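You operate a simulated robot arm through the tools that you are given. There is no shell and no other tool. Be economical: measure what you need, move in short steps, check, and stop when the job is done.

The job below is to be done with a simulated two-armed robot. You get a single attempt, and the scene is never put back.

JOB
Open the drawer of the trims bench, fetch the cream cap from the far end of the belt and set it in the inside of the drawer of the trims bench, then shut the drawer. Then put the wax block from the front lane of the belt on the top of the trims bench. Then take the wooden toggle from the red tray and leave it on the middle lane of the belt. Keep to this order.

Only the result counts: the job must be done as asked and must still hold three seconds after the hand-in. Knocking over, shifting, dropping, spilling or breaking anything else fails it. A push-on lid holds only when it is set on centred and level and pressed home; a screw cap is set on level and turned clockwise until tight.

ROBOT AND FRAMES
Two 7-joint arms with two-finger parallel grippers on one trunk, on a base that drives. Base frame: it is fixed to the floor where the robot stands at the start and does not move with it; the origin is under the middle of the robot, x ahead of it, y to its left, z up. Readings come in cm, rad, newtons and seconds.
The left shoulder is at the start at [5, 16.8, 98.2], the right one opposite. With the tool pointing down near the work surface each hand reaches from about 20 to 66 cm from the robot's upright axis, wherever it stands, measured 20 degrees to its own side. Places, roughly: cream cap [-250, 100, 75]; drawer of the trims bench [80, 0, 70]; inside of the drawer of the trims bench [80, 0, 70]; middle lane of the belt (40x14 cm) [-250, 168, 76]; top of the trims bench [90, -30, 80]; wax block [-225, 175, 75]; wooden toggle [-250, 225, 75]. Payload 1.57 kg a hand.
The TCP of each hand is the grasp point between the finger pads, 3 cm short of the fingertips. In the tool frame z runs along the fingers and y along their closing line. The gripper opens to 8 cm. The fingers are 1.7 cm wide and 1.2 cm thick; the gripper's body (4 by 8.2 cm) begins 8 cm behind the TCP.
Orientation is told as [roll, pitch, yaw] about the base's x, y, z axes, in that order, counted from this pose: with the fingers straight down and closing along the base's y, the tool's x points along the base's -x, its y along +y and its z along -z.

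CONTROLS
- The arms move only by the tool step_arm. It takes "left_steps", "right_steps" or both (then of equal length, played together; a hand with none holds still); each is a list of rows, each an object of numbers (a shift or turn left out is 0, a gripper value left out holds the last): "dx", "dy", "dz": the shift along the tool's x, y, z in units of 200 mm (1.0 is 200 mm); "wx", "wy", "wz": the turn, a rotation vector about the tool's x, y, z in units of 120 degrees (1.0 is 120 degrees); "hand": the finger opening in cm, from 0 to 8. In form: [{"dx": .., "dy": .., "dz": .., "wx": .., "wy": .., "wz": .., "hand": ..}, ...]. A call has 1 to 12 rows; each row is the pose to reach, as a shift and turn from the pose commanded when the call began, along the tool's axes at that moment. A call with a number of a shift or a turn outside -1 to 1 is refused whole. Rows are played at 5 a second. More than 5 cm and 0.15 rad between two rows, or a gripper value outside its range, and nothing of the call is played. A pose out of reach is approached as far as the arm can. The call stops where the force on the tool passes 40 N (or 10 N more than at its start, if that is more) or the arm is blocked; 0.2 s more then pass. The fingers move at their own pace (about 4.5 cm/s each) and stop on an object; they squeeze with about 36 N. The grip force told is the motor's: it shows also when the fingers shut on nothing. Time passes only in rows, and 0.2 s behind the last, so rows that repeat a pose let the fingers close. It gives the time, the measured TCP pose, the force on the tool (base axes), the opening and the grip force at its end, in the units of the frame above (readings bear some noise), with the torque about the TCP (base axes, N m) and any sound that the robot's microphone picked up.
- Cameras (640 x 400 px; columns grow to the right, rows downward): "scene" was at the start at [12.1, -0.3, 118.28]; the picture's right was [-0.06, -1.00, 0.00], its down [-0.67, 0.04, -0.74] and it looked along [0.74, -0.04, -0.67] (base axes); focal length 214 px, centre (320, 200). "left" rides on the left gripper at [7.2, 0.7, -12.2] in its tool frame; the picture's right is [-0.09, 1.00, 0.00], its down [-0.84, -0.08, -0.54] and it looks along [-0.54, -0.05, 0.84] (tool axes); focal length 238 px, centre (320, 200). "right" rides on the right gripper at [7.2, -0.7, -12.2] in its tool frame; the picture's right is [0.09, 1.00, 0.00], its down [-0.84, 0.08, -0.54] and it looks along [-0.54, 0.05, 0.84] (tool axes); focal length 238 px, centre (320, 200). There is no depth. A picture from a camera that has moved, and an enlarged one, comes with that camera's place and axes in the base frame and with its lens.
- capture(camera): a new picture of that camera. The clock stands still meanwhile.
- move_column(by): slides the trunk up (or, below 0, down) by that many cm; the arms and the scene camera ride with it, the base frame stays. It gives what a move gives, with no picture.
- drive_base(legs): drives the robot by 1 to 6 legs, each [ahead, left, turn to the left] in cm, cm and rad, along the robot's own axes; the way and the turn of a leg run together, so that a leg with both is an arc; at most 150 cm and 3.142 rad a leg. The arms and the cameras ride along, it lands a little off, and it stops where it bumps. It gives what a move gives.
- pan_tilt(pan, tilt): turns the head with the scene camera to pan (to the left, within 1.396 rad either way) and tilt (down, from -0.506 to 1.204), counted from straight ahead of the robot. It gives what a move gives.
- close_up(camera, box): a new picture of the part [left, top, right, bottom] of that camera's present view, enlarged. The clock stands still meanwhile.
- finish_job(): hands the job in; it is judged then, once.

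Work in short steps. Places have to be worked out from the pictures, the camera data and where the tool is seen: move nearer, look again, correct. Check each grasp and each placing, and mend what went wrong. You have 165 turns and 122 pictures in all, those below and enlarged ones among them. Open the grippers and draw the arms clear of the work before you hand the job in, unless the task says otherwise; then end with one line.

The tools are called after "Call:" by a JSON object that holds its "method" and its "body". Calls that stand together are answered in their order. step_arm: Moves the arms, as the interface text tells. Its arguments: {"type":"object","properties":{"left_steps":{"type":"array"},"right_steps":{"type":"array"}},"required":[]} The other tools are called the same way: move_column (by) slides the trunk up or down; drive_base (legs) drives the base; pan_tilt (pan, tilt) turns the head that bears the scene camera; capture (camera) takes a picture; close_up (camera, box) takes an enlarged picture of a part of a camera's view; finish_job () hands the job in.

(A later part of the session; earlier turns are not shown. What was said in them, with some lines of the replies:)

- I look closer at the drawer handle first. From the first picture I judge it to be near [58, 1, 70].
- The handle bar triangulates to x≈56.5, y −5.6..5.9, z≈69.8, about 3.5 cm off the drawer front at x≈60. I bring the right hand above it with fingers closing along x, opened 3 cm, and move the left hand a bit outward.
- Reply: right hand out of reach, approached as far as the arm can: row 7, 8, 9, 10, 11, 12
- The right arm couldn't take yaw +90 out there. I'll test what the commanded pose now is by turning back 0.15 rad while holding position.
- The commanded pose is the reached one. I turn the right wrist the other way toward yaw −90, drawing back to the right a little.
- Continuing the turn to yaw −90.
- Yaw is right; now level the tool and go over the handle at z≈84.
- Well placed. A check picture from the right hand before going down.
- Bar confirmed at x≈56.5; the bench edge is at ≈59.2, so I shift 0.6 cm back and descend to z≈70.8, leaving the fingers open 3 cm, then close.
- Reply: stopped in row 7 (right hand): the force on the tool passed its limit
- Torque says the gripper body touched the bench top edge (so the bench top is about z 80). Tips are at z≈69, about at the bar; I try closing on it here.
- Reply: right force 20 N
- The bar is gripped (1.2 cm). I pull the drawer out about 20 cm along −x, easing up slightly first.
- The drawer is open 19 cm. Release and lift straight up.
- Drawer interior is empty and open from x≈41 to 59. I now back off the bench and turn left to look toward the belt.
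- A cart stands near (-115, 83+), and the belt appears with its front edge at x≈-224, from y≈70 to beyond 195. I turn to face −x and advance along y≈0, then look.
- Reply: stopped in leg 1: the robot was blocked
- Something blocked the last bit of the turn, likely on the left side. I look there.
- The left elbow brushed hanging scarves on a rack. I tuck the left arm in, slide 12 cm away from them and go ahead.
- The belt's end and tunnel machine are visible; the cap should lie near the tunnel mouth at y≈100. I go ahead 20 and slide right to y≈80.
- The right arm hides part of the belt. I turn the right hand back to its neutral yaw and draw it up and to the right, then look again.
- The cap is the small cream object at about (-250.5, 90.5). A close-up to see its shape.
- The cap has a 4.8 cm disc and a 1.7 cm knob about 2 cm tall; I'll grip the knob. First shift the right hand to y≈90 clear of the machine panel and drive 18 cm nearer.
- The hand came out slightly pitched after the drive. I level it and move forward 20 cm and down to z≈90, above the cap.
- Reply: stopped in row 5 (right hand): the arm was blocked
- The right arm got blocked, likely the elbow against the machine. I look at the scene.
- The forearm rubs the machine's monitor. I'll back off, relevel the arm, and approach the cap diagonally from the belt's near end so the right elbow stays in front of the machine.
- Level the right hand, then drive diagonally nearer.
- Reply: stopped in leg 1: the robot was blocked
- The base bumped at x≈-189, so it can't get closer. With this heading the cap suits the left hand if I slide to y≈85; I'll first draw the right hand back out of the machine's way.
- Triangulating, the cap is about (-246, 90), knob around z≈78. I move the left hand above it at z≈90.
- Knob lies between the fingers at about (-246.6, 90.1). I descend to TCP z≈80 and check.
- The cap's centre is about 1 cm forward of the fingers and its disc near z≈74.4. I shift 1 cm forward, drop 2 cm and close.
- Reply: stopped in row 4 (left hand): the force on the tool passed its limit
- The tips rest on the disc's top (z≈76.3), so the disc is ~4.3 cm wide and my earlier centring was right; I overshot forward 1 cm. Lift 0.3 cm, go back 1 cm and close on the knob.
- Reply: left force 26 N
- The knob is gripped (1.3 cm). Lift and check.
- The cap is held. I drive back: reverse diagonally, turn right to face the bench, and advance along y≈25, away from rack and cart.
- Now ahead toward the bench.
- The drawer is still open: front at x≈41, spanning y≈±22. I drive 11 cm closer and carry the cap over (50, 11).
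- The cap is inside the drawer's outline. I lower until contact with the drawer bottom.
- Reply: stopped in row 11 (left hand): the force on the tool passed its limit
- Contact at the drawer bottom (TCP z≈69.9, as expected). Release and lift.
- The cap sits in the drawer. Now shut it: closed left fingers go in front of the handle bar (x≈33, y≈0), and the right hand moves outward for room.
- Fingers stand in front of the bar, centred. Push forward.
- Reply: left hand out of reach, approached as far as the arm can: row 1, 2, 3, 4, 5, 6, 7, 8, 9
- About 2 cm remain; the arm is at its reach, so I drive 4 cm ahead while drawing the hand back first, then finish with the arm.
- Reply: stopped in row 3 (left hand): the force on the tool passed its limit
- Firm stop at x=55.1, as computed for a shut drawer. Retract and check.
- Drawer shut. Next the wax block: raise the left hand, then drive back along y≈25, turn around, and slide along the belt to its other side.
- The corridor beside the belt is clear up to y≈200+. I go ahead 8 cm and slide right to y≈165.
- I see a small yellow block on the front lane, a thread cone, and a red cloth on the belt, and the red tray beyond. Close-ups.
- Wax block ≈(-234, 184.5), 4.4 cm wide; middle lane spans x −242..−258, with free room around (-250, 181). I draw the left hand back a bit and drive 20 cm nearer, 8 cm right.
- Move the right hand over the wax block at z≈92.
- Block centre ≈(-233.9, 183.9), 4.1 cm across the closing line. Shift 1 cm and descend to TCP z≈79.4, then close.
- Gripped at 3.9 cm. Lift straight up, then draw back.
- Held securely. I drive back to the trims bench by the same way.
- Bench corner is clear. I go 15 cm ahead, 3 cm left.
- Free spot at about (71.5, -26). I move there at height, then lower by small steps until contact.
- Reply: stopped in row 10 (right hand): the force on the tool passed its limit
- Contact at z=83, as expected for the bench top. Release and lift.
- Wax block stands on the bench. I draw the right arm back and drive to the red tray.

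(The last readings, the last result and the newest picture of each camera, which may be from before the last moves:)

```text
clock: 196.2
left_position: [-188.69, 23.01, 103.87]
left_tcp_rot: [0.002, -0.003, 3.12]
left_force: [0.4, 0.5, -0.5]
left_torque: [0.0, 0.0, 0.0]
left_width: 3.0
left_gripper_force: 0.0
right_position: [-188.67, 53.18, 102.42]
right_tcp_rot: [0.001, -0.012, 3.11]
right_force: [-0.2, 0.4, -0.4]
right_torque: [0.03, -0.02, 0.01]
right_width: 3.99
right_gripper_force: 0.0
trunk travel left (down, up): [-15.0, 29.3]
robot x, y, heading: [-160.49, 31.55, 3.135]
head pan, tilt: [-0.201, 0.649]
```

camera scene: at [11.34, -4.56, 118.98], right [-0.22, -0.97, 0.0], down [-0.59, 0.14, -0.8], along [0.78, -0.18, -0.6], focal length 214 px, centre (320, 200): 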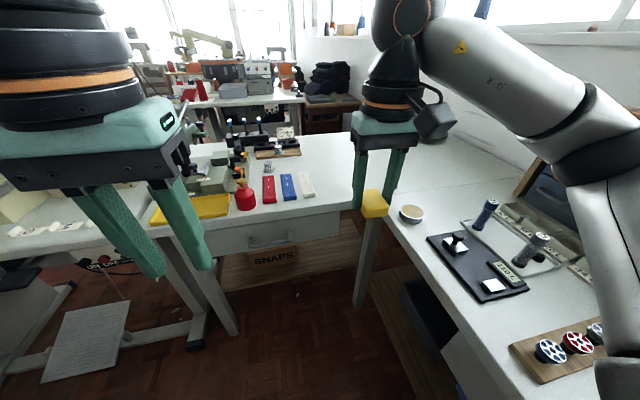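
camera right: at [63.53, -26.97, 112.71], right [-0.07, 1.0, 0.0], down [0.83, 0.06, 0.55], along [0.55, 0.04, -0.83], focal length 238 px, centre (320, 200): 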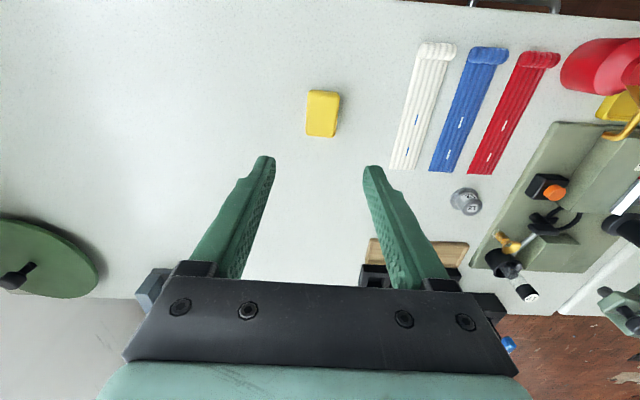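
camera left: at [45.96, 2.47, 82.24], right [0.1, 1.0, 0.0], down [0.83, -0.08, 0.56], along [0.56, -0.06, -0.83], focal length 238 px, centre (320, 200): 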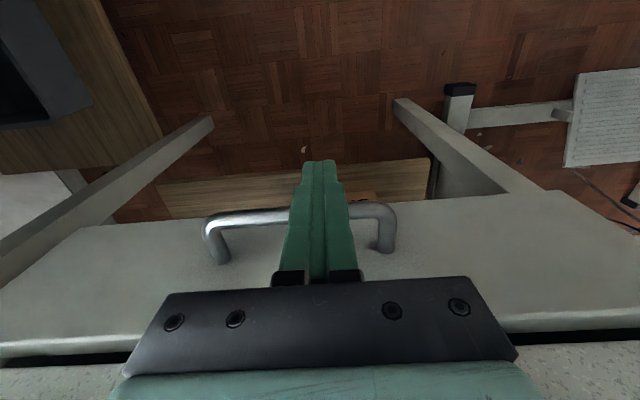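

Call:
{"method": "drive_base", "body": {"legs": [[6, -120, 0.006], [0, -60, 0]]}}

Call:
{"method": "capture", "body": {"camera": "scene"}}

```text
clock: 205.2
left_position: [-193.29, 202.67, 103.88]
left_tcp_rot: [0.003, -0.002, 3.126]
left_force: [-0.1, 0.6, 0.3]
left_torque: [-0.04, 0.01, 0.02]
left_width: 3.0
left_gripper_force: 0.0
right_position: [-193.7, 232.84, 102.44]
right_tcp_rot: [0.002, -0.008, 3.113]
right_force: [-0.3, 0.1, -0.2]
right_torque: [0.02, 0.0, 0.02]
right_width: 4.0
right_gripper_force: 0.0
trunk travel left (down, up): [-15.0, 29.3]
robot x, y, heading: [-165.92, 210.85, 3.137]
head pan, tilt: [-0.201, 0.649]
```

```text
72 pictures are left
camera scene: at [-178.62, 213.24, 118.98], right [0.21, 0.98, 0.0], down [0.59, -0.13, -0.8], along [-0.78, 0.16, -0.6], focal length 214 px, centre (320, 200)
```

scene: 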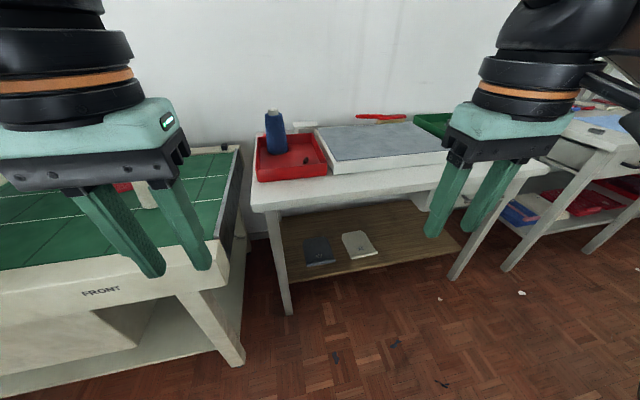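

The toggle is near (-250, 222, 83). I drive 22 cm nearer.

Call:
{"method": "drive_base", "body": {"legs": [[22, -2, 0]]}}

Call:
{"method": "step_arm", "body": {"right_steps": [{"dx": -0.2, "dy": 0.08}, {"dx": -0.4, "dy": 0.16}, {"dx": -0.6, "dy": 0.24}, {"dx": -0.8, "dy": 0.32}, {"dx": -0.95, "dy": 0.4}, {"dx": -0.95, "dy": 0.4}]}}

Call:
{"method": "capture", "body": {"camera": "right"}}

```text
clock: 206.9
left_position: [-215.35, 204.8, 103.97]
left_tcp_rot: [0.002, -0.003, 3.124]
left_force: [-0.5, 0.6, -0.7]
left_torque: [0.02, 0.01, 0.03]
left_width: 3.01
left_gripper_force: 0.1
right_position: [-215.51, 235.05, 102.37]
right_tcp_rot: [0.002, -0.011, 3.111]
right_force: [-0.3, 0.2, -0.1]
right_torque: [0.01, 0.03, -0.01]
right_width: 4.01
right_gripper_force: 0.0
trunk travel left (down, up): [-15.0, 29.3]
robot x, y, heading: [-187.59, 213.43, 3.133]
head pan, tilt: [-0.201, 0.649]
```

```text
clock: 208.3
left_position: [-215.29, 204.74, 103.91]
left_tcp_rot: [0.0, -0.004, 3.124]
left_force: [-0.3, -0.3, -0.1]
left_torque: [0.02, 0.01, 0.02]
left_width: 3.01
left_gripper_force: 0.1
right_position: [-234.83, 227.59, 102.52]
right_tcp_rot: [0.0, -0.011, 3.113]
right_force: [0.1, 0.9, -0.2]
right_torque: [-0.01, 0.01, 0.01]
right_width: 3.99
right_gripper_force: 0.1
trunk travel left (down, up): [-15.0, 29.3]
robot x, y, heading: [-187.78, 213.65, 3.137]
head pan, tilt: [-0.201, 0.649]
```

```text
71 pictures are left
camera right: at [-227.53, 227.86, 114.59], right [0.06, -1.0, 0.0], down [-0.83, -0.05, 0.55], along [-0.55, -0.03, -0.83], focal length 238 px, centre (320, 200)
```

right: 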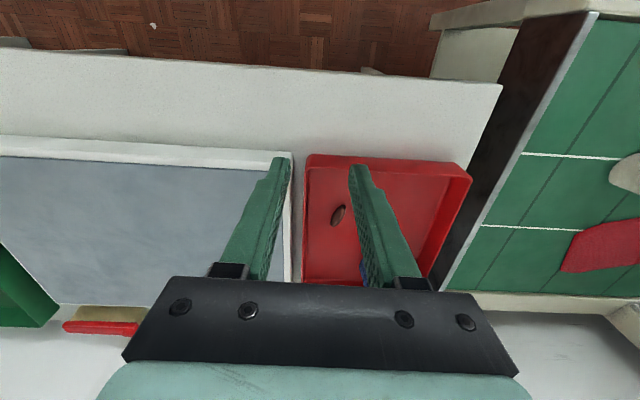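

Toggle ≈(-252, 223.3), its long axis about 20° off the x direction. I go above it at z≈92, turning the wrist about 0.35 rad to suit.

Call:
{"method": "step_arm", "body": {"right_steps": [{"dx": -0.17, "dy": 0.047, "dz": 0.05, "wz": 0.05}, {"dx": -0.34, "dy": 0.094, "dz": 0.15, "wz": 0.1}, {"dx": -0.51, "dy": 0.14, "dz": 0.25, "wz": 0.15}, {"dx": -0.68, "dy": 0.19, "dz": 0.4, "wz": 0.17}, {"dx": -0.84, "dy": 0.235, "dz": 0.52, "wz": 0.17}, {"dx": -0.84, "dy": 0.235, "dz": 0.52, "wz": 0.17}]}}

Call:
{"method": "capture", "body": {"camera": "right"}}

```text
clock: 209.7
left_position: [-215.31, 204.69, 103.88]
left_tcp_rot: [0.002, -0.004, 3.124]
left_force: [-0.6, 0.0, 0.5]
left_torque: [-0.03, 0.01, 0.01]
left_width: 2.98
left_gripper_force: 0.0
right_position: [-247.79, 224.69, 91.71]
right_tcp_rot: [0.006, -0.011, 2.757]
right_force: [-0.1, -0.6, 0.2]
right_torque: [-0.04, -0.01, 0.03]
right_width: 4.01
right_gripper_force: 0.1
right hand out of reach, approached as far as the arm can: row 4, 5, 6
trunk travel left (down, up): [-15.0, 29.3]
robot x, y, heading: [-187.95, 213.57, 3.134]
head pan, tilt: [-0.201, 0.649]
```

```text
70 pictures are left
camera right: at [-240.68, 222.45, 103.71], right [-0.29, -0.96, 0.0], down [-0.8, 0.24, 0.55], along [-0.53, 0.16, -0.83], focal length 238 px, centre (320, 200)
```

right: 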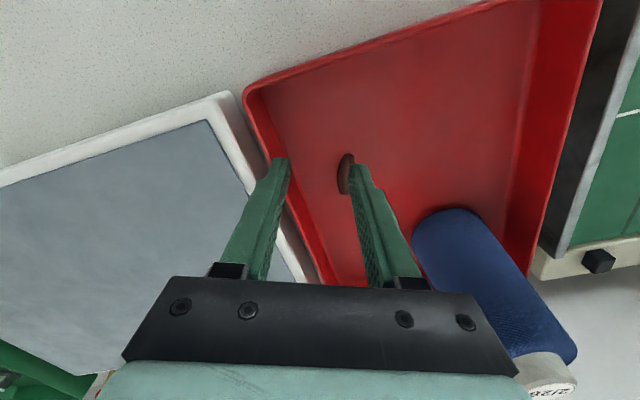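

The toggle triangulates to (-252.3, 223.2, 81.7); it's 4 cm out of reach. I lift the hand and bring the base 8 cm right and 8 cm ahead, where the belt legs no longer limit it.

Call:
{"method": "step_arm", "body": {"right_steps": [{"dz": -0.2}, {"dx": 0.15, "dz": -0.4}, {"dx": 0.35, "dz": -0.55}, {"dx": 0.5, "dz": -0.55}]}}

Call:
{"method": "drive_base", "body": {"legs": [[0, -8, 0], [8, 0, 0]]}}

```text
clock: 210.7
left_position: [-215.2, 204.68, 104.05]
left_tcp_rot: [0.0, -0.006, 3.123]
left_force: [0.8, 0.7, -0.9]
left_torque: [-0.03, 0.05, -0.01]
left_width: 3.01
left_gripper_force: 0.0
right_position: [-241.37, 219.07, 103.82]
right_tcp_rot: [0.006, -0.011, 2.755]
right_force: [1.3, 0.8, -0.3]
right_torque: [0.0, 0.04, 0.0]
right_width: 3.99
right_gripper_force: 0.0
right hand out of reach, approached as far as the arm can: row 1, 3, 4
trunk travel left (down, up): [-15.0, 29.3]
robot x, y, heading: [-187.74, 213.2, 3.136]
head pan, tilt: [-0.201, 0.649]
```

```text
clock: 212.4
left_position: [-223.26, 212.76, 103.8]
left_tcp_rot: [0.002, -0.003, 3.124]
left_force: [-0.4, 0.0, -0.4]
left_torque: [0.01, -0.01, 0.02]
left_width: 3.02
left_gripper_force: 0.2
right_position: [-249.46, 227.31, 103.6]
right_tcp_rot: [0.005, -0.008, 2.757]
right_force: [1.2, -0.1, 0.1]
right_torque: [0.01, 0.02, 0.0]
right_width: 4.01
right_gripper_force: 0.1
trunk travel left (down, up): [-15.0, 29.3]
robot x, y, heading: [-195.82, 221.41, 3.13]
head pan, tilt: [-0.201, 0.649]
```

Call:
{"method": "step_arm", "body": {"right_steps": [{"dx": -0.027, "dy": 0.12, "dz": 0.1, "hand": 3}, {"dx": -0.055, "dy": 0.243, "dz": 0.25}, {"dx": -0.055, "dy": 0.243, "dz": 0.42}, {"dx": -0.055, "dy": 0.243, "dz": 0.58}, {"dx": -0.055, "dy": 0.243, "dz": 0.58}]}}

Call:
{"method": "capture", "body": {"camera": "right"}}

```text
clock: 213.6
left_position: [-223.22, 212.96, 103.86]
left_tcp_rot: [0.0, -0.003, 3.125]
left_force: [0.4, 0.0, 0.9]
left_torque: [0.01, -0.04, 0.02]
left_width: 3.02
left_gripper_force: 0.1
right_position: [-252.38, 223.06, 92.06]
right_tcp_rot: [0.005, -0.01, 2.756]
right_force: [-0.5, -0.1, 1.2]
right_torque: [-0.05, -0.02, 0.01]
right_width: 3.0
right_gripper_force: 0.1
right hand out of reach, approached as far as the arm can: row 1, 2, 3
trunk travel left (down, up): [-15.0, 29.3]
robot x, y, heading: [-195.71, 221.2, 3.134]
head pan, tilt: [-0.201, 0.649]
```

```text
69 pictures are left
camera right: at [-245.45, 220.96, 104.1], right [-0.29, -0.96, 0.0], down [-0.8, 0.24, 0.55], along [-0.53, 0.16, -0.83], focal length 238 px, centre (320, 200)
```

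right: 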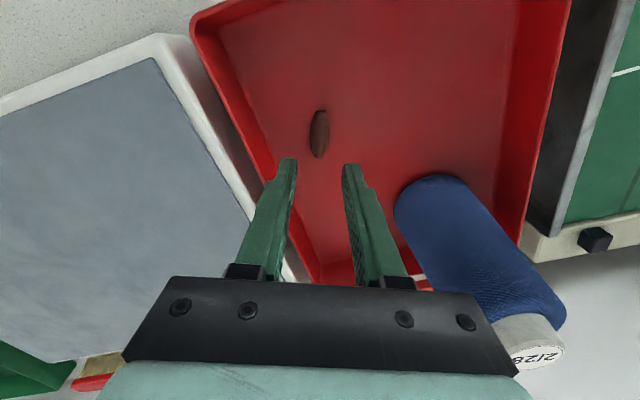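

Centred on the toggle. Descend to TCP z≈84 and look.

Call:
{"method": "step_arm", "body": {"right_steps": [{"dz": 0.1}, {"dz": 0.2}, {"dz": 0.3}, {"dz": 0.36}, {"dz": 0.39}, {"dz": 0.39}]}}

Call:
{"method": "capture", "body": {"camera": "right"}}

```text
clock: 215.0
left_position: [-223.11, 212.8, 103.81]
left_tcp_rot: [0.001, -0.002, 3.124]
left_force: [0.6, -0.1, -0.6]
left_torque: [0.03, -0.01, -0.01]
left_width: 3.01
left_gripper_force: 0.1
right_position: [-252.43, 223.16, 84.35]
right_tcp_rot: [0.005, -0.01, 2.755]
right_force: [0.6, 0.0, 0.2]
right_torque: [-0.01, -0.01, 0.01]
right_width: 3.02
right_gripper_force: 0.1
right hand out of reach, approached as far as the arm can: row 1, 2, 3
trunk travel left (down, up): [-15.0, 29.3]
robot x, y, heading: [-195.91, 221.38, 3.131]
head pan, tilt: [-0.201, 0.649]
```

```text
68 pictures are left
camera right: at [-245.41, 220.97, 96.31], right [-0.29, -0.96, 0.01], down [-0.8, 0.24, 0.55], along [-0.53, 0.16, -0.83], focal length 238 px, centre (320, 200)
```

right: 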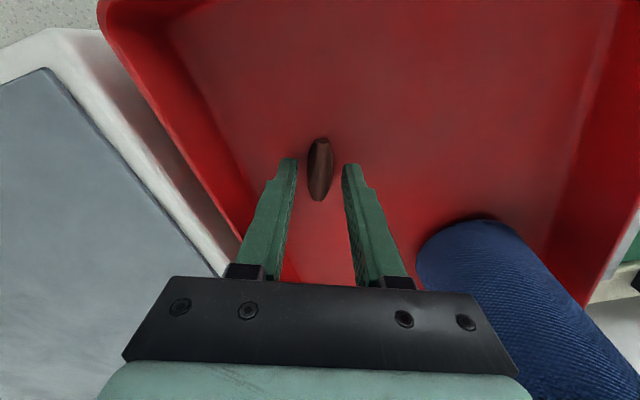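

The toggle's centre is at z≈80.4 and about 0.4 cm ahead. Lower 1.2 cm more and close.

Call:
{"method": "step_arm", "body": {"right_steps": [{"dx": -0.015, "dz": 0.03}, {"dx": -0.015, "dz": 0.06}, {"dx": -0.015, "dz": 0.06}, {"dx": -0.015, "dz": 0.06, "hand": 0}, {"dx": -0.015, "dz": 0.06, "hand": 0}, {"dx": -0.015, "dz": 0.06, "hand": 0}, {"dx": -0.015, "dz": 0.06, "hand": 0}]}}

Call:
{"method": "capture", "body": {"camera": "right"}}

```text
clock: 216.6
left_position: [-222.9, 212.95, 104.07]
left_tcp_rot: [0.001, -0.006, 3.123]
left_force: [0.2, -0.5, -1.2]
left_torque: [0.0, -0.01, 0.03]
left_width: 3.0
left_gripper_force: 0.0
right_position: [-252.66, 223.48, 83.5]
right_tcp_rot: [0.006, -0.016, 2.752]
right_force: [3.2, 14.6, 25.5]
right_torque: [0.64, -0.41, 0.1]
right_width: 1.39
right_gripper_force: 30.3
trunk travel left (down, up): [-15.0, 29.3]
robot x, y, heading: [-195.59, 221.61, 3.13]
head pan, tilt: [-0.201, 0.649]
```

```text
67 pictures are left
camera right: at [-245.62, 221.3, 95.39], right [-0.29, -0.96, 0.0], down [-0.79, 0.25, 0.56], along [-0.53, 0.16, -0.83], focal length 238 px, centre (320, 200)
```

right: 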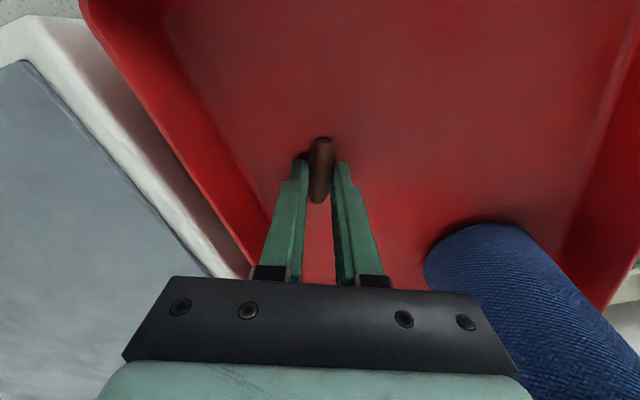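

Gripped at 1.4 cm. Lift straight up and check.

Call:
{"method": "step_arm", "body": {"right_steps": [{"dz": -0.05}, {"dz": -0.15}, {"dz": -0.3}, {"dz": -0.5}, {"dz": -0.7}, {"dz": -0.9}, {"dz": -1.0}, {"dx": 0.2, "dz": -1.0}, {"dx": 0.4, "dz": -1.0}]}}

Call:
{"method": "capture", "body": {"camera": "right"}}

```text
clock: 218.6
left_position: [-223.18, 212.99, 103.96]
left_tcp_rot: [0.001, -0.005, 3.123]
left_force: [-0.1, 0.9, 0.6]
left_torque: [0.04, -0.01, 0.01]
left_width: 3.01
left_gripper_force: 0.1
right_position: [-245.12, 220.27, 103.07]
right_tcp_rot: [0.006, -0.01, 2.754]
right_force: [-1.0, -1.0, 1.0]
right_torque: [0.02, -0.02, 0.01]
right_width: 1.3
right_gripper_force: 29.7
right hand out of reach, approached as far as the arm can: row 4, 5, 6, 7, 8
trunk travel left (down, up): [-15.0, 29.3]
robot x, y, heading: [-195.7, 221.18, 3.136]
head pan, tilt: [-0.201, 0.649]
```

```text
66 pictures are left
camera right: at [-238.18, 218.07, 115.08], right [-0.29, -0.96, 0.0], down [-0.8, 0.24, 0.55], along [-0.53, 0.16, -0.83], focal length 238 px, centre (320, 200)
```

right: 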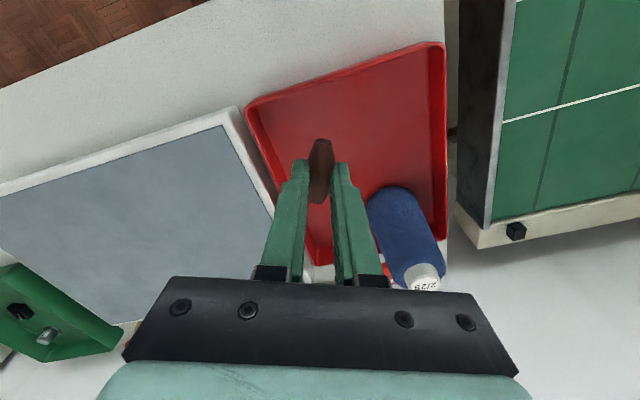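

The toggle is held; spool undisturbed. I square the wrist, then drive back beside the belt.

Call:
{"method": "step_arm", "body": {"right_steps": [{"dx": 0.1, "wz": -0.06}, {"dx": 0.2, "wz": -0.12}, {"dx": 0.3, "wz": -0.18}, {"dx": 0.3, "wz": -0.18}]}}

Call:
{"method": "drive_base", "body": {"legs": [[-10, 0, 0], [0, 48, 0], [4, 0, 0]]}}

Call:
{"method": "capture", "body": {"camera": "right"}}

```text
clock: 219.6
left_position: [-223.16, 212.87, 104.05]
left_tcp_rot: [0.001, -0.003, 3.125]
left_force: [0.4, 0.0, 0.6]
left_torque: [-0.01, -0.01, 0.02]
left_width: 2.98
left_gripper_force: 0.1
right_position: [-239.52, 218.06, 102.82]
right_tcp_rot: [0.001, -0.011, 3.133]
right_force: [-0.2, -0.2, -1.0]
right_torque: [-0.01, -0.03, 0.02]
right_width: 1.3
right_gripper_force: 30.0
trunk travel left (down, up): [-15.0, 29.3]
robot x, y, heading: [-195.69, 221.62, 3.135]
head pan, tilt: [-0.201, 0.649]
```

```text
clock: 223.7
left_position: [-216.92, 164.76, 104.04]
left_tcp_rot: [0.006, -0.008, 3.124]
left_force: [-0.2, -0.8, -0.5]
left_torque: [0.04, 0.0, 0.02]
left_width: 3.0
left_gripper_force: 0.2
right_position: [-233.32, 169.9, 102.96]
right_tcp_rot: [0.006, -0.012, 3.133]
right_force: [-0.1, -0.4, 0.4]
right_torque: [0.04, 0.0, 0.0]
right_width: 1.29
right_gripper_force: 29.8
trunk travel left (down, up): [-15.0, 29.3]
robot x, y, heading: [-189.61, 172.93, 3.134]
head pan, tilt: [-0.201, 0.649]
```

```text
65 pictures are left
camera right: at [-226.01, 170.39, 115.0], right [0.08, -1.0, 0.0], down [-0.83, -0.07, 0.55], along [-0.55, -0.05, -0.83], focal length 238 px, centre (320, 200)
```

right: 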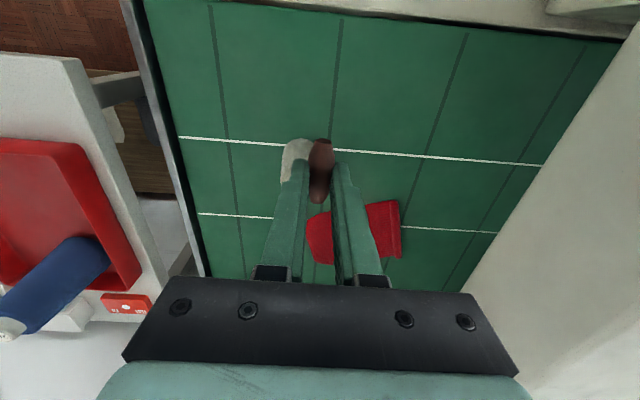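

Middle lane confirmed between x≈-242 and -257; the cone stands at (-244, 173). I move over (-249, 182.5) at height, then down part way.

Call:
{"method": "step_arm", "body": {"right_steps": [{"dx": -0.1, "dy": -0.13}, {"dx": -0.2, "dy": -0.26}, {"dx": -0.35, "dy": -0.4}, {"dx": -0.5, "dy": -0.52}, {"dx": -0.65, "dy": -0.63}, {"dx": -0.785, "dy": -0.63}, {"dx": -0.785, "dy": -0.63, "dz": 0.2}, {"dx": -0.785, "dy": -0.63, "dz": 0.4}, {"dx": -0.785, "dy": -0.63, "dz": 0.6}, {"dx": -0.785, "dy": -0.63, "dz": 0.75}, {"dx": -0.785, "dy": -0.63, "dz": 0.9}, {"dx": -0.785, "dy": -0.63, "dz": 0.9}]}}

Call:
{"method": "capture", "body": {"camera": "right"}}

```text
clock: 226.3
left_position: [-216.84, 164.68, 103.88]
left_tcp_rot: [0.002, -0.007, 3.124]
left_force: [-0.1, -0.2, -0.4]
left_torque: [-0.01, -0.03, 0.03]
left_width: 3.01
left_gripper_force: 0.1
right_position: [-249.92, 182.19, 86.32]
right_tcp_rot: [0.004, -0.012, 3.134]
right_force: [0.8, -0.6, -0.3]
right_torque: [0.03, 0.02, 0.01]
right_width: 1.29
right_gripper_force: 29.8
right hand out of reach, approached as far as the arm can: row 5, 6, 7, 8, 10, 11, 12
trunk travel left (down, up): [-15.0, 29.3]
robot x, y, heading: [-189.56, 173.17, 3.136]
head pan, tilt: [-0.201, 0.649]
```

```text
64 pictures are left
camera right: at [-242.61, 182.74, 98.33], right [0.08, -1.0, 0.0], down [-0.83, -0.07, 0.55], along [-0.55, -0.05, -0.83], focal length 238 px, centre (320, 200)
```

right: 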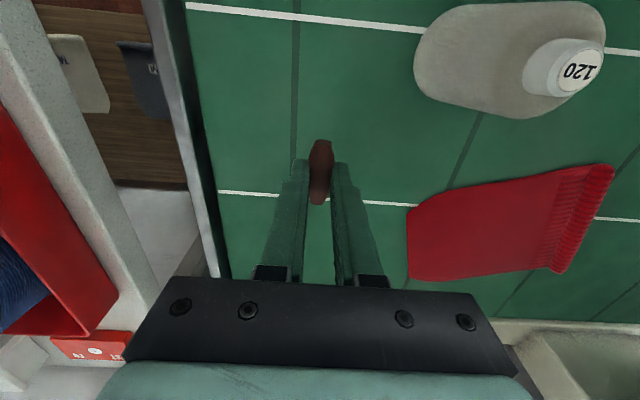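

Over the lane's middle, clear of cone and cloth. Lower gently until contact.

Call:
{"method": "step_arm", "body": {"right_steps": [{"dz": 0.1}, {"dz": 0.2}, {"dz": 0.27}, {"dz": 0.31}, {"dz": 0.33}, {"dz": 0.35}, {"dz": 0.36}, {"dz": 0.37}, {"dz": 0.38}, {"dz": 0.39}, {"dz": 0.4}, {"dz": 0.41}]}}

Call:
{"method": "capture", "body": {"camera": "right"}}

```text
clock: 228.9
left_position: [-216.73, 164.67, 104.04]
left_tcp_rot: [0.004, -0.01, 3.124]
left_force: [0.3, -0.4, 0.2]
left_torque: [0.01, -0.01, 0.0]
left_width: 2.99
left_gripper_force: 0.1
right_position: [-250.52, 181.98, 79.12]
right_tcp_rot: [0.004, -0.012, 3.133]
right_force: [-0.2, 0.1, -0.2]
right_torque: [-0.02, -0.04, 0.02]
right_width: 1.26
right_gripper_force: 30.2
right hand out of reach, approached as far as the arm can: row 1, 2, 3, 4, 5, 6, 7, 8, 9, 10, 11, 12
trunk travel left (down, up): [-15.0, 29.3]
robot x, y, heading: [-189.65, 173.26, 3.14]
head pan, tilt: [-0.201, 0.649]
```

```text
63 pictures are left
camera right: at [-243.29, 182.55, 91.2], right [0.08, -1.0, 0.0], down [-0.83, -0.07, 0.55], along [-0.55, -0.05, -0.83], focal length 238 px, centre (320, 200)
```

right: 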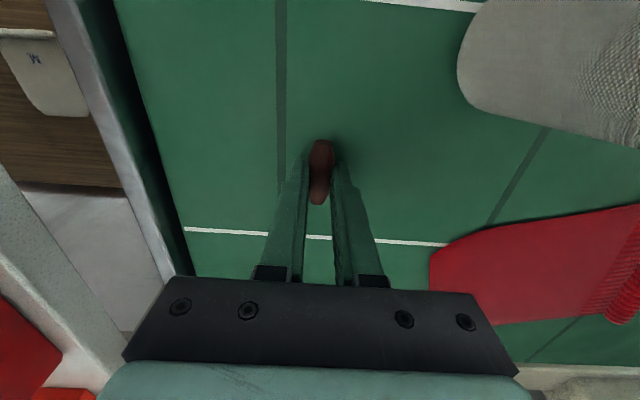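

No contact yet and at the edge of reach; I bring the hand 1.5 cm back and lower further.

Call:
{"method": "step_arm", "body": {"right_steps": [{"dx": 0.04}, {"dx": 0.075}, {"dx": 0.075, "dz": 0.01}, {"dx": 0.075, "dz": 0.02}, {"dx": 0.075, "dz": 0.03}, {"dx": 0.075, "dz": 0.04}, {"dx": 0.075, "dz": 0.05}, {"dx": 0.075, "dz": 0.06}, {"dx": 0.075, "dz": 0.07}, {"dx": 0.075, "dz": 0.08}]}}

```text
clock: 231.1
left_position: [-216.81, 164.61, 104.06]
left_tcp_rot: [0.003, -0.009, 3.124]
left_force: [0.4, -0.7, 0.6]
left_torque: [-0.02, 0.03, 0.02]
left_width: 2.98
left_gripper_force: 0.1
right_position: [-250.64, 181.88, 79.15]
right_tcp_rot: [0.003, -0.013, 3.134]
right_force: [0.5, -0.5, 0.7]
right_torque: [0.0, 0.02, 0.0]
right_width: 1.32
right_gripper_force: 29.6
right hand out of reach, approached as far as the arm can: row 1, 2, 3, 4, 5, 6, 7, 8, 9, 10
trunk travel left (down, up): [-15.0, 29.3]
robot x, y, heading: [-189.67, 173.03, 3.133]
head pan, tilt: [-0.201, 0.649]
```

The arm is stuck at its reach boundary; I back off up and rearward first.

Call:
{"method": "step_arm", "body": {"right_steps": [{"dx": 0.1, "dz": -0.1}, {"dx": 0.2, "dz": -0.2}, {"dx": 0.25, "dz": -0.3}, {"dx": 0.25, "dz": -0.3}]}}

```text
clock: 232.1
left_position: [-216.88, 164.61, 104.01]
left_tcp_rot: [0.003, -0.01, 3.124]
left_force: [-0.1, -0.5, -0.2]
left_torque: [0.0, -0.02, 0.01]
left_width: 2.98
left_gripper_force: 0.1
right_position: [-250.32, 181.79, 82.13]
right_tcp_rot: [0.003, -0.012, 3.132]
right_force: [1.0, -1.1, -0.3]
right_torque: [0.01, -0.02, -0.02]
right_width: 1.31
right_gripper_force: 29.3
right hand out of reach, approached as far as the arm can: row 1, 2, 3, 4
trunk travel left (down, up): [-15.0, 29.3]
robot x, y, heading: [-189.05, 173.2, 3.137]
head pan, tilt: [-0.201, 0.649]
```

Call:
{"method": "step_arm", "body": {"right_steps": [{"dz": -0.15}, {"dz": -0.3}, {"dz": -0.45}, {"dz": -0.6}, {"dx": 0.1, "dz": -0.6}, {"dx": 0.25, "dz": -0.6}, {"dx": 0.4, "dz": -0.6}]}}

Call:
{"method": "pan_tilt", "body": {"pan": -0.5, "tilt": 0.5}}

Call:
{"method": "capture", "body": {"camera": "scene"}}

```text
clock: 233.7
left_position: [-216.82, 164.71, 104.07]
left_tcp_rot: [0.003, -0.006, 3.124]
left_force: [0.0, 0.4, -0.6]
left_torque: [-0.01, 0.02, 0.0]
left_width: 3.0
left_gripper_force: 0.1
right_position: [-242.24, 182.04, 93.91]
right_tcp_rot: [0.005, -0.013, 3.131]
right_force: [0.7, 0.1, 0.0]
right_torque: [0.03, 0.01, 0.01]
right_width: 1.32
right_gripper_force: 29.6
right hand out of reach, approached as far as the arm can: row 2, 3, 4
trunk travel left (down, up): [-15.0, 29.3]
robot x, y, heading: [-189.75, 173.04, 3.131]
head pan, tilt: [-0.201, 0.649]
```

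```text
clock: 234.5
left_position: [-216.79, 164.65, 104.03]
left_tcp_rot: [0.004, -0.006, 3.125]
left_force: [0.2, 1.1, 0.1]
left_torque: [0.03, 0.01, 0.02]
left_width: 3.01
left_gripper_force: 0.1
right_position: [-242.29, 181.98, 93.92]
right_tcp_rot: [0.003, -0.014, 3.132]
right_force: [0.8, 0.6, 0.3]
right_torque: [-0.02, 0.0, -0.02]
right_width: 1.3
right_gripper_force: 29.7
trunk travel left (down, up): [-15.0, 29.3]
robot x, y, heading: [-189.51, 173.49, 3.135]
head pan, tilt: [-0.499, 0.499]
```

```text
62 pictures are left
camera scene: at [-201.51, 177.99, 120.33], right [0.48, 0.87, 0.0], down [0.42, -0.23, -0.88], along [-0.77, 0.42, -0.48], focal length 214 px, centre (320, 200)
```

scene: 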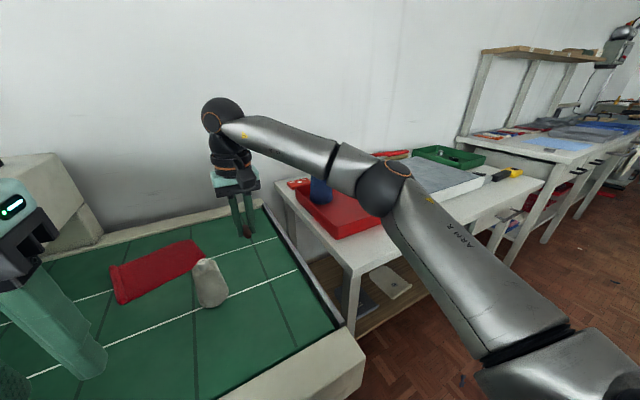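

The low far point suits the arm better more to its side. I slide the base 8 cm to the left.

Call:
{"method": "drive_base", "body": {"legs": [[0, 9, 0]]}}

Call:
{"method": "step_arm", "body": {"right_steps": [{"dy": -0.15}, {"dy": -0.3}, {"dy": -0.45}, {"dx": -0.1, "dy": -0.46}, {"dx": -0.2, "dy": -0.46}, {"dx": -0.29, "dy": -0.46}, {"dx": -0.29, "dy": -0.46, "dz": 0.15}, {"dx": -0.29, "dy": -0.46, "dz": 0.3}, {"dx": -0.29, "dy": -0.46, "dz": 0.45}, {"dx": -0.29, "dy": -0.46, "dz": 0.6}, {"dx": -0.29, "dy": -0.46, "dz": 0.65}, {"dx": -0.29, "dy": -0.46, "dz": 0.68}]}}

```text
clock: 235.6
left_position: [-216.92, 155.31, 104.22]
left_tcp_rot: [0.0, -0.01, 3.127]
left_force: [0.5, -0.4, 0.0]
left_torque: [0.01, -0.04, 0.01]
left_width: 2.99
left_gripper_force: 0.1
right_position: [-242.25, 172.71, 94.16]
right_tcp_rot: [0.002, -0.014, 3.133]
right_force: [0.5, 0.3, -0.2]
right_torque: [0.02, -0.01, 0.0]
right_width: 1.28
right_gripper_force: 29.5
trunk travel left (down, up): [-15.0, 29.3]
robot x, y, heading: [-189.77, 164.0, 3.134]
head pan, tilt: [-0.499, 0.499]
```

```text
clock: 238.2
left_position: [-216.8, 155.41, 104.07]
left_tcp_rot: [-0.001, -0.01, 3.127]
left_force: [-0.4, 0.3, -0.2]
left_torque: [0.05, -0.01, -0.03]
left_width: 2.99
left_gripper_force: 0.1
right_position: [-248.11, 182.07, 80.6]
right_tcp_rot: [0.003, -0.013, 3.135]
right_force: [0.5, -0.2, 0.1]
right_torque: [-0.01, 0.02, -0.01]
right_width: 1.29
right_gripper_force: 29.2
trunk travel left (down, up): [-15.0, 29.3]
robot x, y, heading: [-189.4, 164.06, 3.133]
head pan, tilt: [-0.499, 0.499]
```

No reach trouble now. Lower in small steps to contact.

Call:
{"method": "step_arm", "body": {"right_steps": [{"dz": 0.02}, {"dz": 0.04}, {"dz": 0.06}, {"dz": 0.075}, {"dz": 0.09}, {"dz": 0.1}, {"dz": 0.11}, {"dz": 0.12}, {"dz": 0.13}, {"dz": 0.14}]}}

Call:
{"method": "capture", "body": {"camera": "right"}}

```text
clock: 239.8
left_position: [-216.78, 155.36, 104.18]
left_tcp_rot: [0.001, -0.012, 3.127]
left_force: [0.2, -0.3, 0.7]
left_torque: [-0.01, 0.0, 0.0]
left_width: 2.97
left_gripper_force: 0.1
right_position: [-248.2, 182.08, 78.99]
right_tcp_rot: [0.005, -0.019, 3.136]
right_force: [5.7, 1.5, 9.2]
right_torque: [0.17, -0.21, -0.08]
right_width: 1.29
right_gripper_force: 29.7
trunk travel left (down, up): [-15.0, 29.3]
robot x, y, heading: [-189.71, 164.03, 3.136]
head pan, tilt: [-0.499, 0.499]
stopped in row 8 (right hand): the force on the tool passed its limit (the readings are from after the stop); the commanded pose is now the measured one
```

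```text
61 pictures are left
camera right: at [-240.83, 182.55, 90.97], right [0.08, -1.0, 0.0], down [-0.83, -0.07, 0.56], along [-0.56, -0.05, -0.83], focal length 238 px, centre (320, 200)
```

right: 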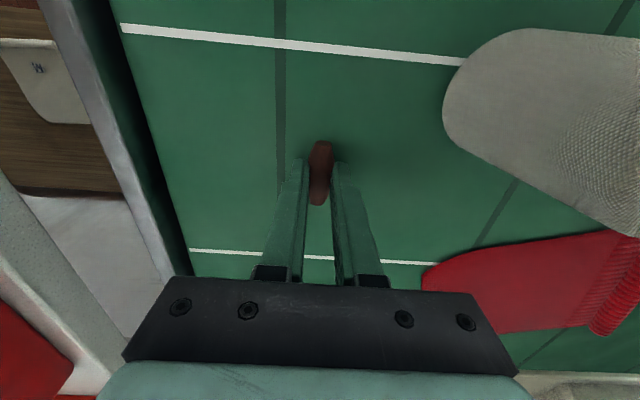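

Contact with the belt at z≈79, midway between the white lines. Open narrowly and lift straight up.

Call:
{"method": "step_arm", "body": {"right_steps": [{"hand": 2}, {"hand": 3.5}, {"hand": 3.5}, {"dz": -0.1}, {"dz": -0.25}, {"dz": -0.45}, {"dz": -0.65}, {"dz": -0.85}, {"dz": -1.0}, {"dx": 0.2, "dz": -1.0}]}}

Call:
{"method": "capture", "body": {"camera": "right"}}

```text
clock: 242.0
left_position: [-216.72, 155.47, 104.01]
left_tcp_rot: [0.002, -0.009, 3.126]
left_force: [0.3, 1.1, 0.3]
left_torque: [0.01, 0.0, 0.01]
left_width: 3.02
left_gripper_force: 0.1
right_position: [-243.73, 181.98, 98.85]
right_tcp_rot: [0.006, -0.019, 3.134]
right_force: [0.0, -1.0, -0.5]
right_torque: [0.04, 0.02, -0.03]
right_width: 3.52
right_gripper_force: 0.1
trunk travel left (down, up): [-15.0, 29.3]
robot x, y, heading: [-189.73, 164.66, 3.134]
head pan, tilt: [-0.499, 0.499]
```

```text
60 pictures are left
camera right: at [-236.38, 182.55, 110.88], right [0.08, -1.0, 0.0], down [-0.83, -0.07, 0.56], along [-0.56, -0.05, -0.83], focal length 238 px, centre (320, 200)
```

right: 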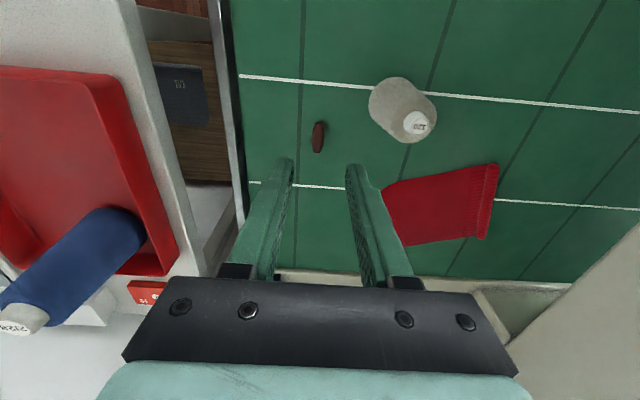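

The toggle rests in the middle lane; cone and cloth undisturbed. I draw the arm and base clear, then a final look.

Call:
{"method": "step_arm", "body": {"right_steps": [{"dx": 0.2, "dy": -0.1}, {"dx": 0.4, "dy": -0.2}, {"dx": 0.6, "dy": -0.3}, {"dx": 0.8, "dy": -0.3}]}}

Call:
{"method": "drive_base", "body": {"legs": [[-18, 0, 0]]}}

Call:
{"method": "pan_tilt", "body": {"pan": -0.2, "tilt": 0.65}}

Call:
{"method": "capture", "body": {"camera": "scene"}}

```text
clock: 243.0
left_position: [-216.8, 155.47, 104.02]
left_tcp_rot: [0.001, -0.009, 3.126]
left_force: [-1.1, 0.0, 0.0]
left_torque: [-0.02, -0.02, 0.03]
left_width: 3.02
left_gripper_force: 0.0
right_position: [-227.73, 187.87, 98.66]
right_tcp_rot: [0.004, -0.021, 3.134]
right_force: [0.3, 0.9, -0.8]
right_torque: [0.04, -0.01, -0.01]
right_width: 3.51
right_gripper_force: 0.2
trunk travel left (down, up): [-15.0, 29.3]
robot x, y, heading: [-189.41, 163.91, 3.133]
head pan, tilt: [-0.499, 0.499]
```

```text
clock: 244.6
left_position: [-199.06, 155.41, 103.93]
left_tcp_rot: [0.0, -0.004, 3.125]
left_force: [0.5, -0.6, -0.1]
left_torque: [-0.01, 0.0, 0.01]
left_width: 3.01
left_gripper_force: 0.0
right_position: [-210.01, 187.84, 98.39]
right_tcp_rot: [0.004, -0.015, 3.132]
right_force: [0.5, 0.3, 0.4]
right_torque: [0.01, 0.0, 0.0]
right_width: 3.49
right_gripper_force: 0.1
trunk travel left (down, up): [-15.0, 29.3]
robot x, y, heading: [-171.35, 163.85, 3.131]
head pan, tilt: [-0.499, 0.499]
```

```text
clock: 245.3
left_position: [-199.24, 155.38, 104.06]
left_tcp_rot: [0.0, -0.002, 3.126]
left_force: [-0.1, 0.2, 0.2]
left_torque: [0.02, 0.03, 0.03]
left_width: 3.0
left_gripper_force: 0.1
right_position: [-210.08, 187.77, 98.33]
right_tcp_rot: [0.004, -0.016, 3.133]
right_force: [-0.2, 0.0, 0.1]
right_torque: [-0.01, 0.02, -0.03]
right_width: 3.51
right_gripper_force: 0.0
trunk travel left (down, up): [-15.0, 29.3]
robot x, y, heading: [-171.83, 164.28, 3.134]
head pan, tilt: [-0.201, 0.649]
```

```text
59 pictures are left
camera scene: at [-184.35, 165.98, 118.98], right [0.21, 0.98, 0.0], down [0.59, -0.13, -0.8], along [-0.78, 0.17, -0.6], focal length 214 px, centre (320, 200)
```

scene: 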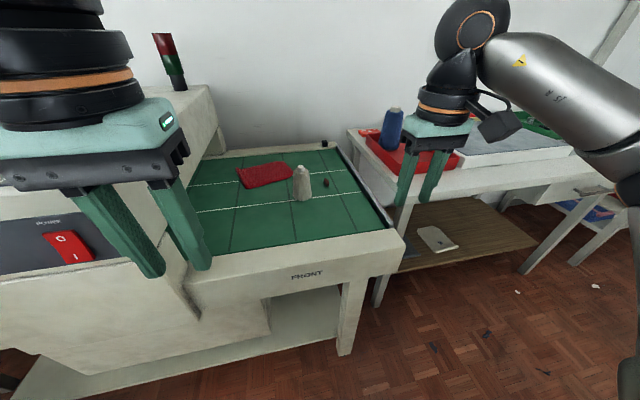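

The toggle lies between the two white lines, everything else stands, and both grippers are open and clear. Handing in.

Call:
{"method": "finish_job", "body": {}}

```text
The job is handed in.
```

The job is handed in and was done in the order asked: the cream cap is in the shut drawer of the trims bench, the wax block is on the bench top, and the wooden toggle is on the middle lane of the belt. The robot brushed two things on the way: its left elbow touched the hanging scarves, and its right arm was stopped near the machine on the belt. I saw nothing shifted or knocked over.
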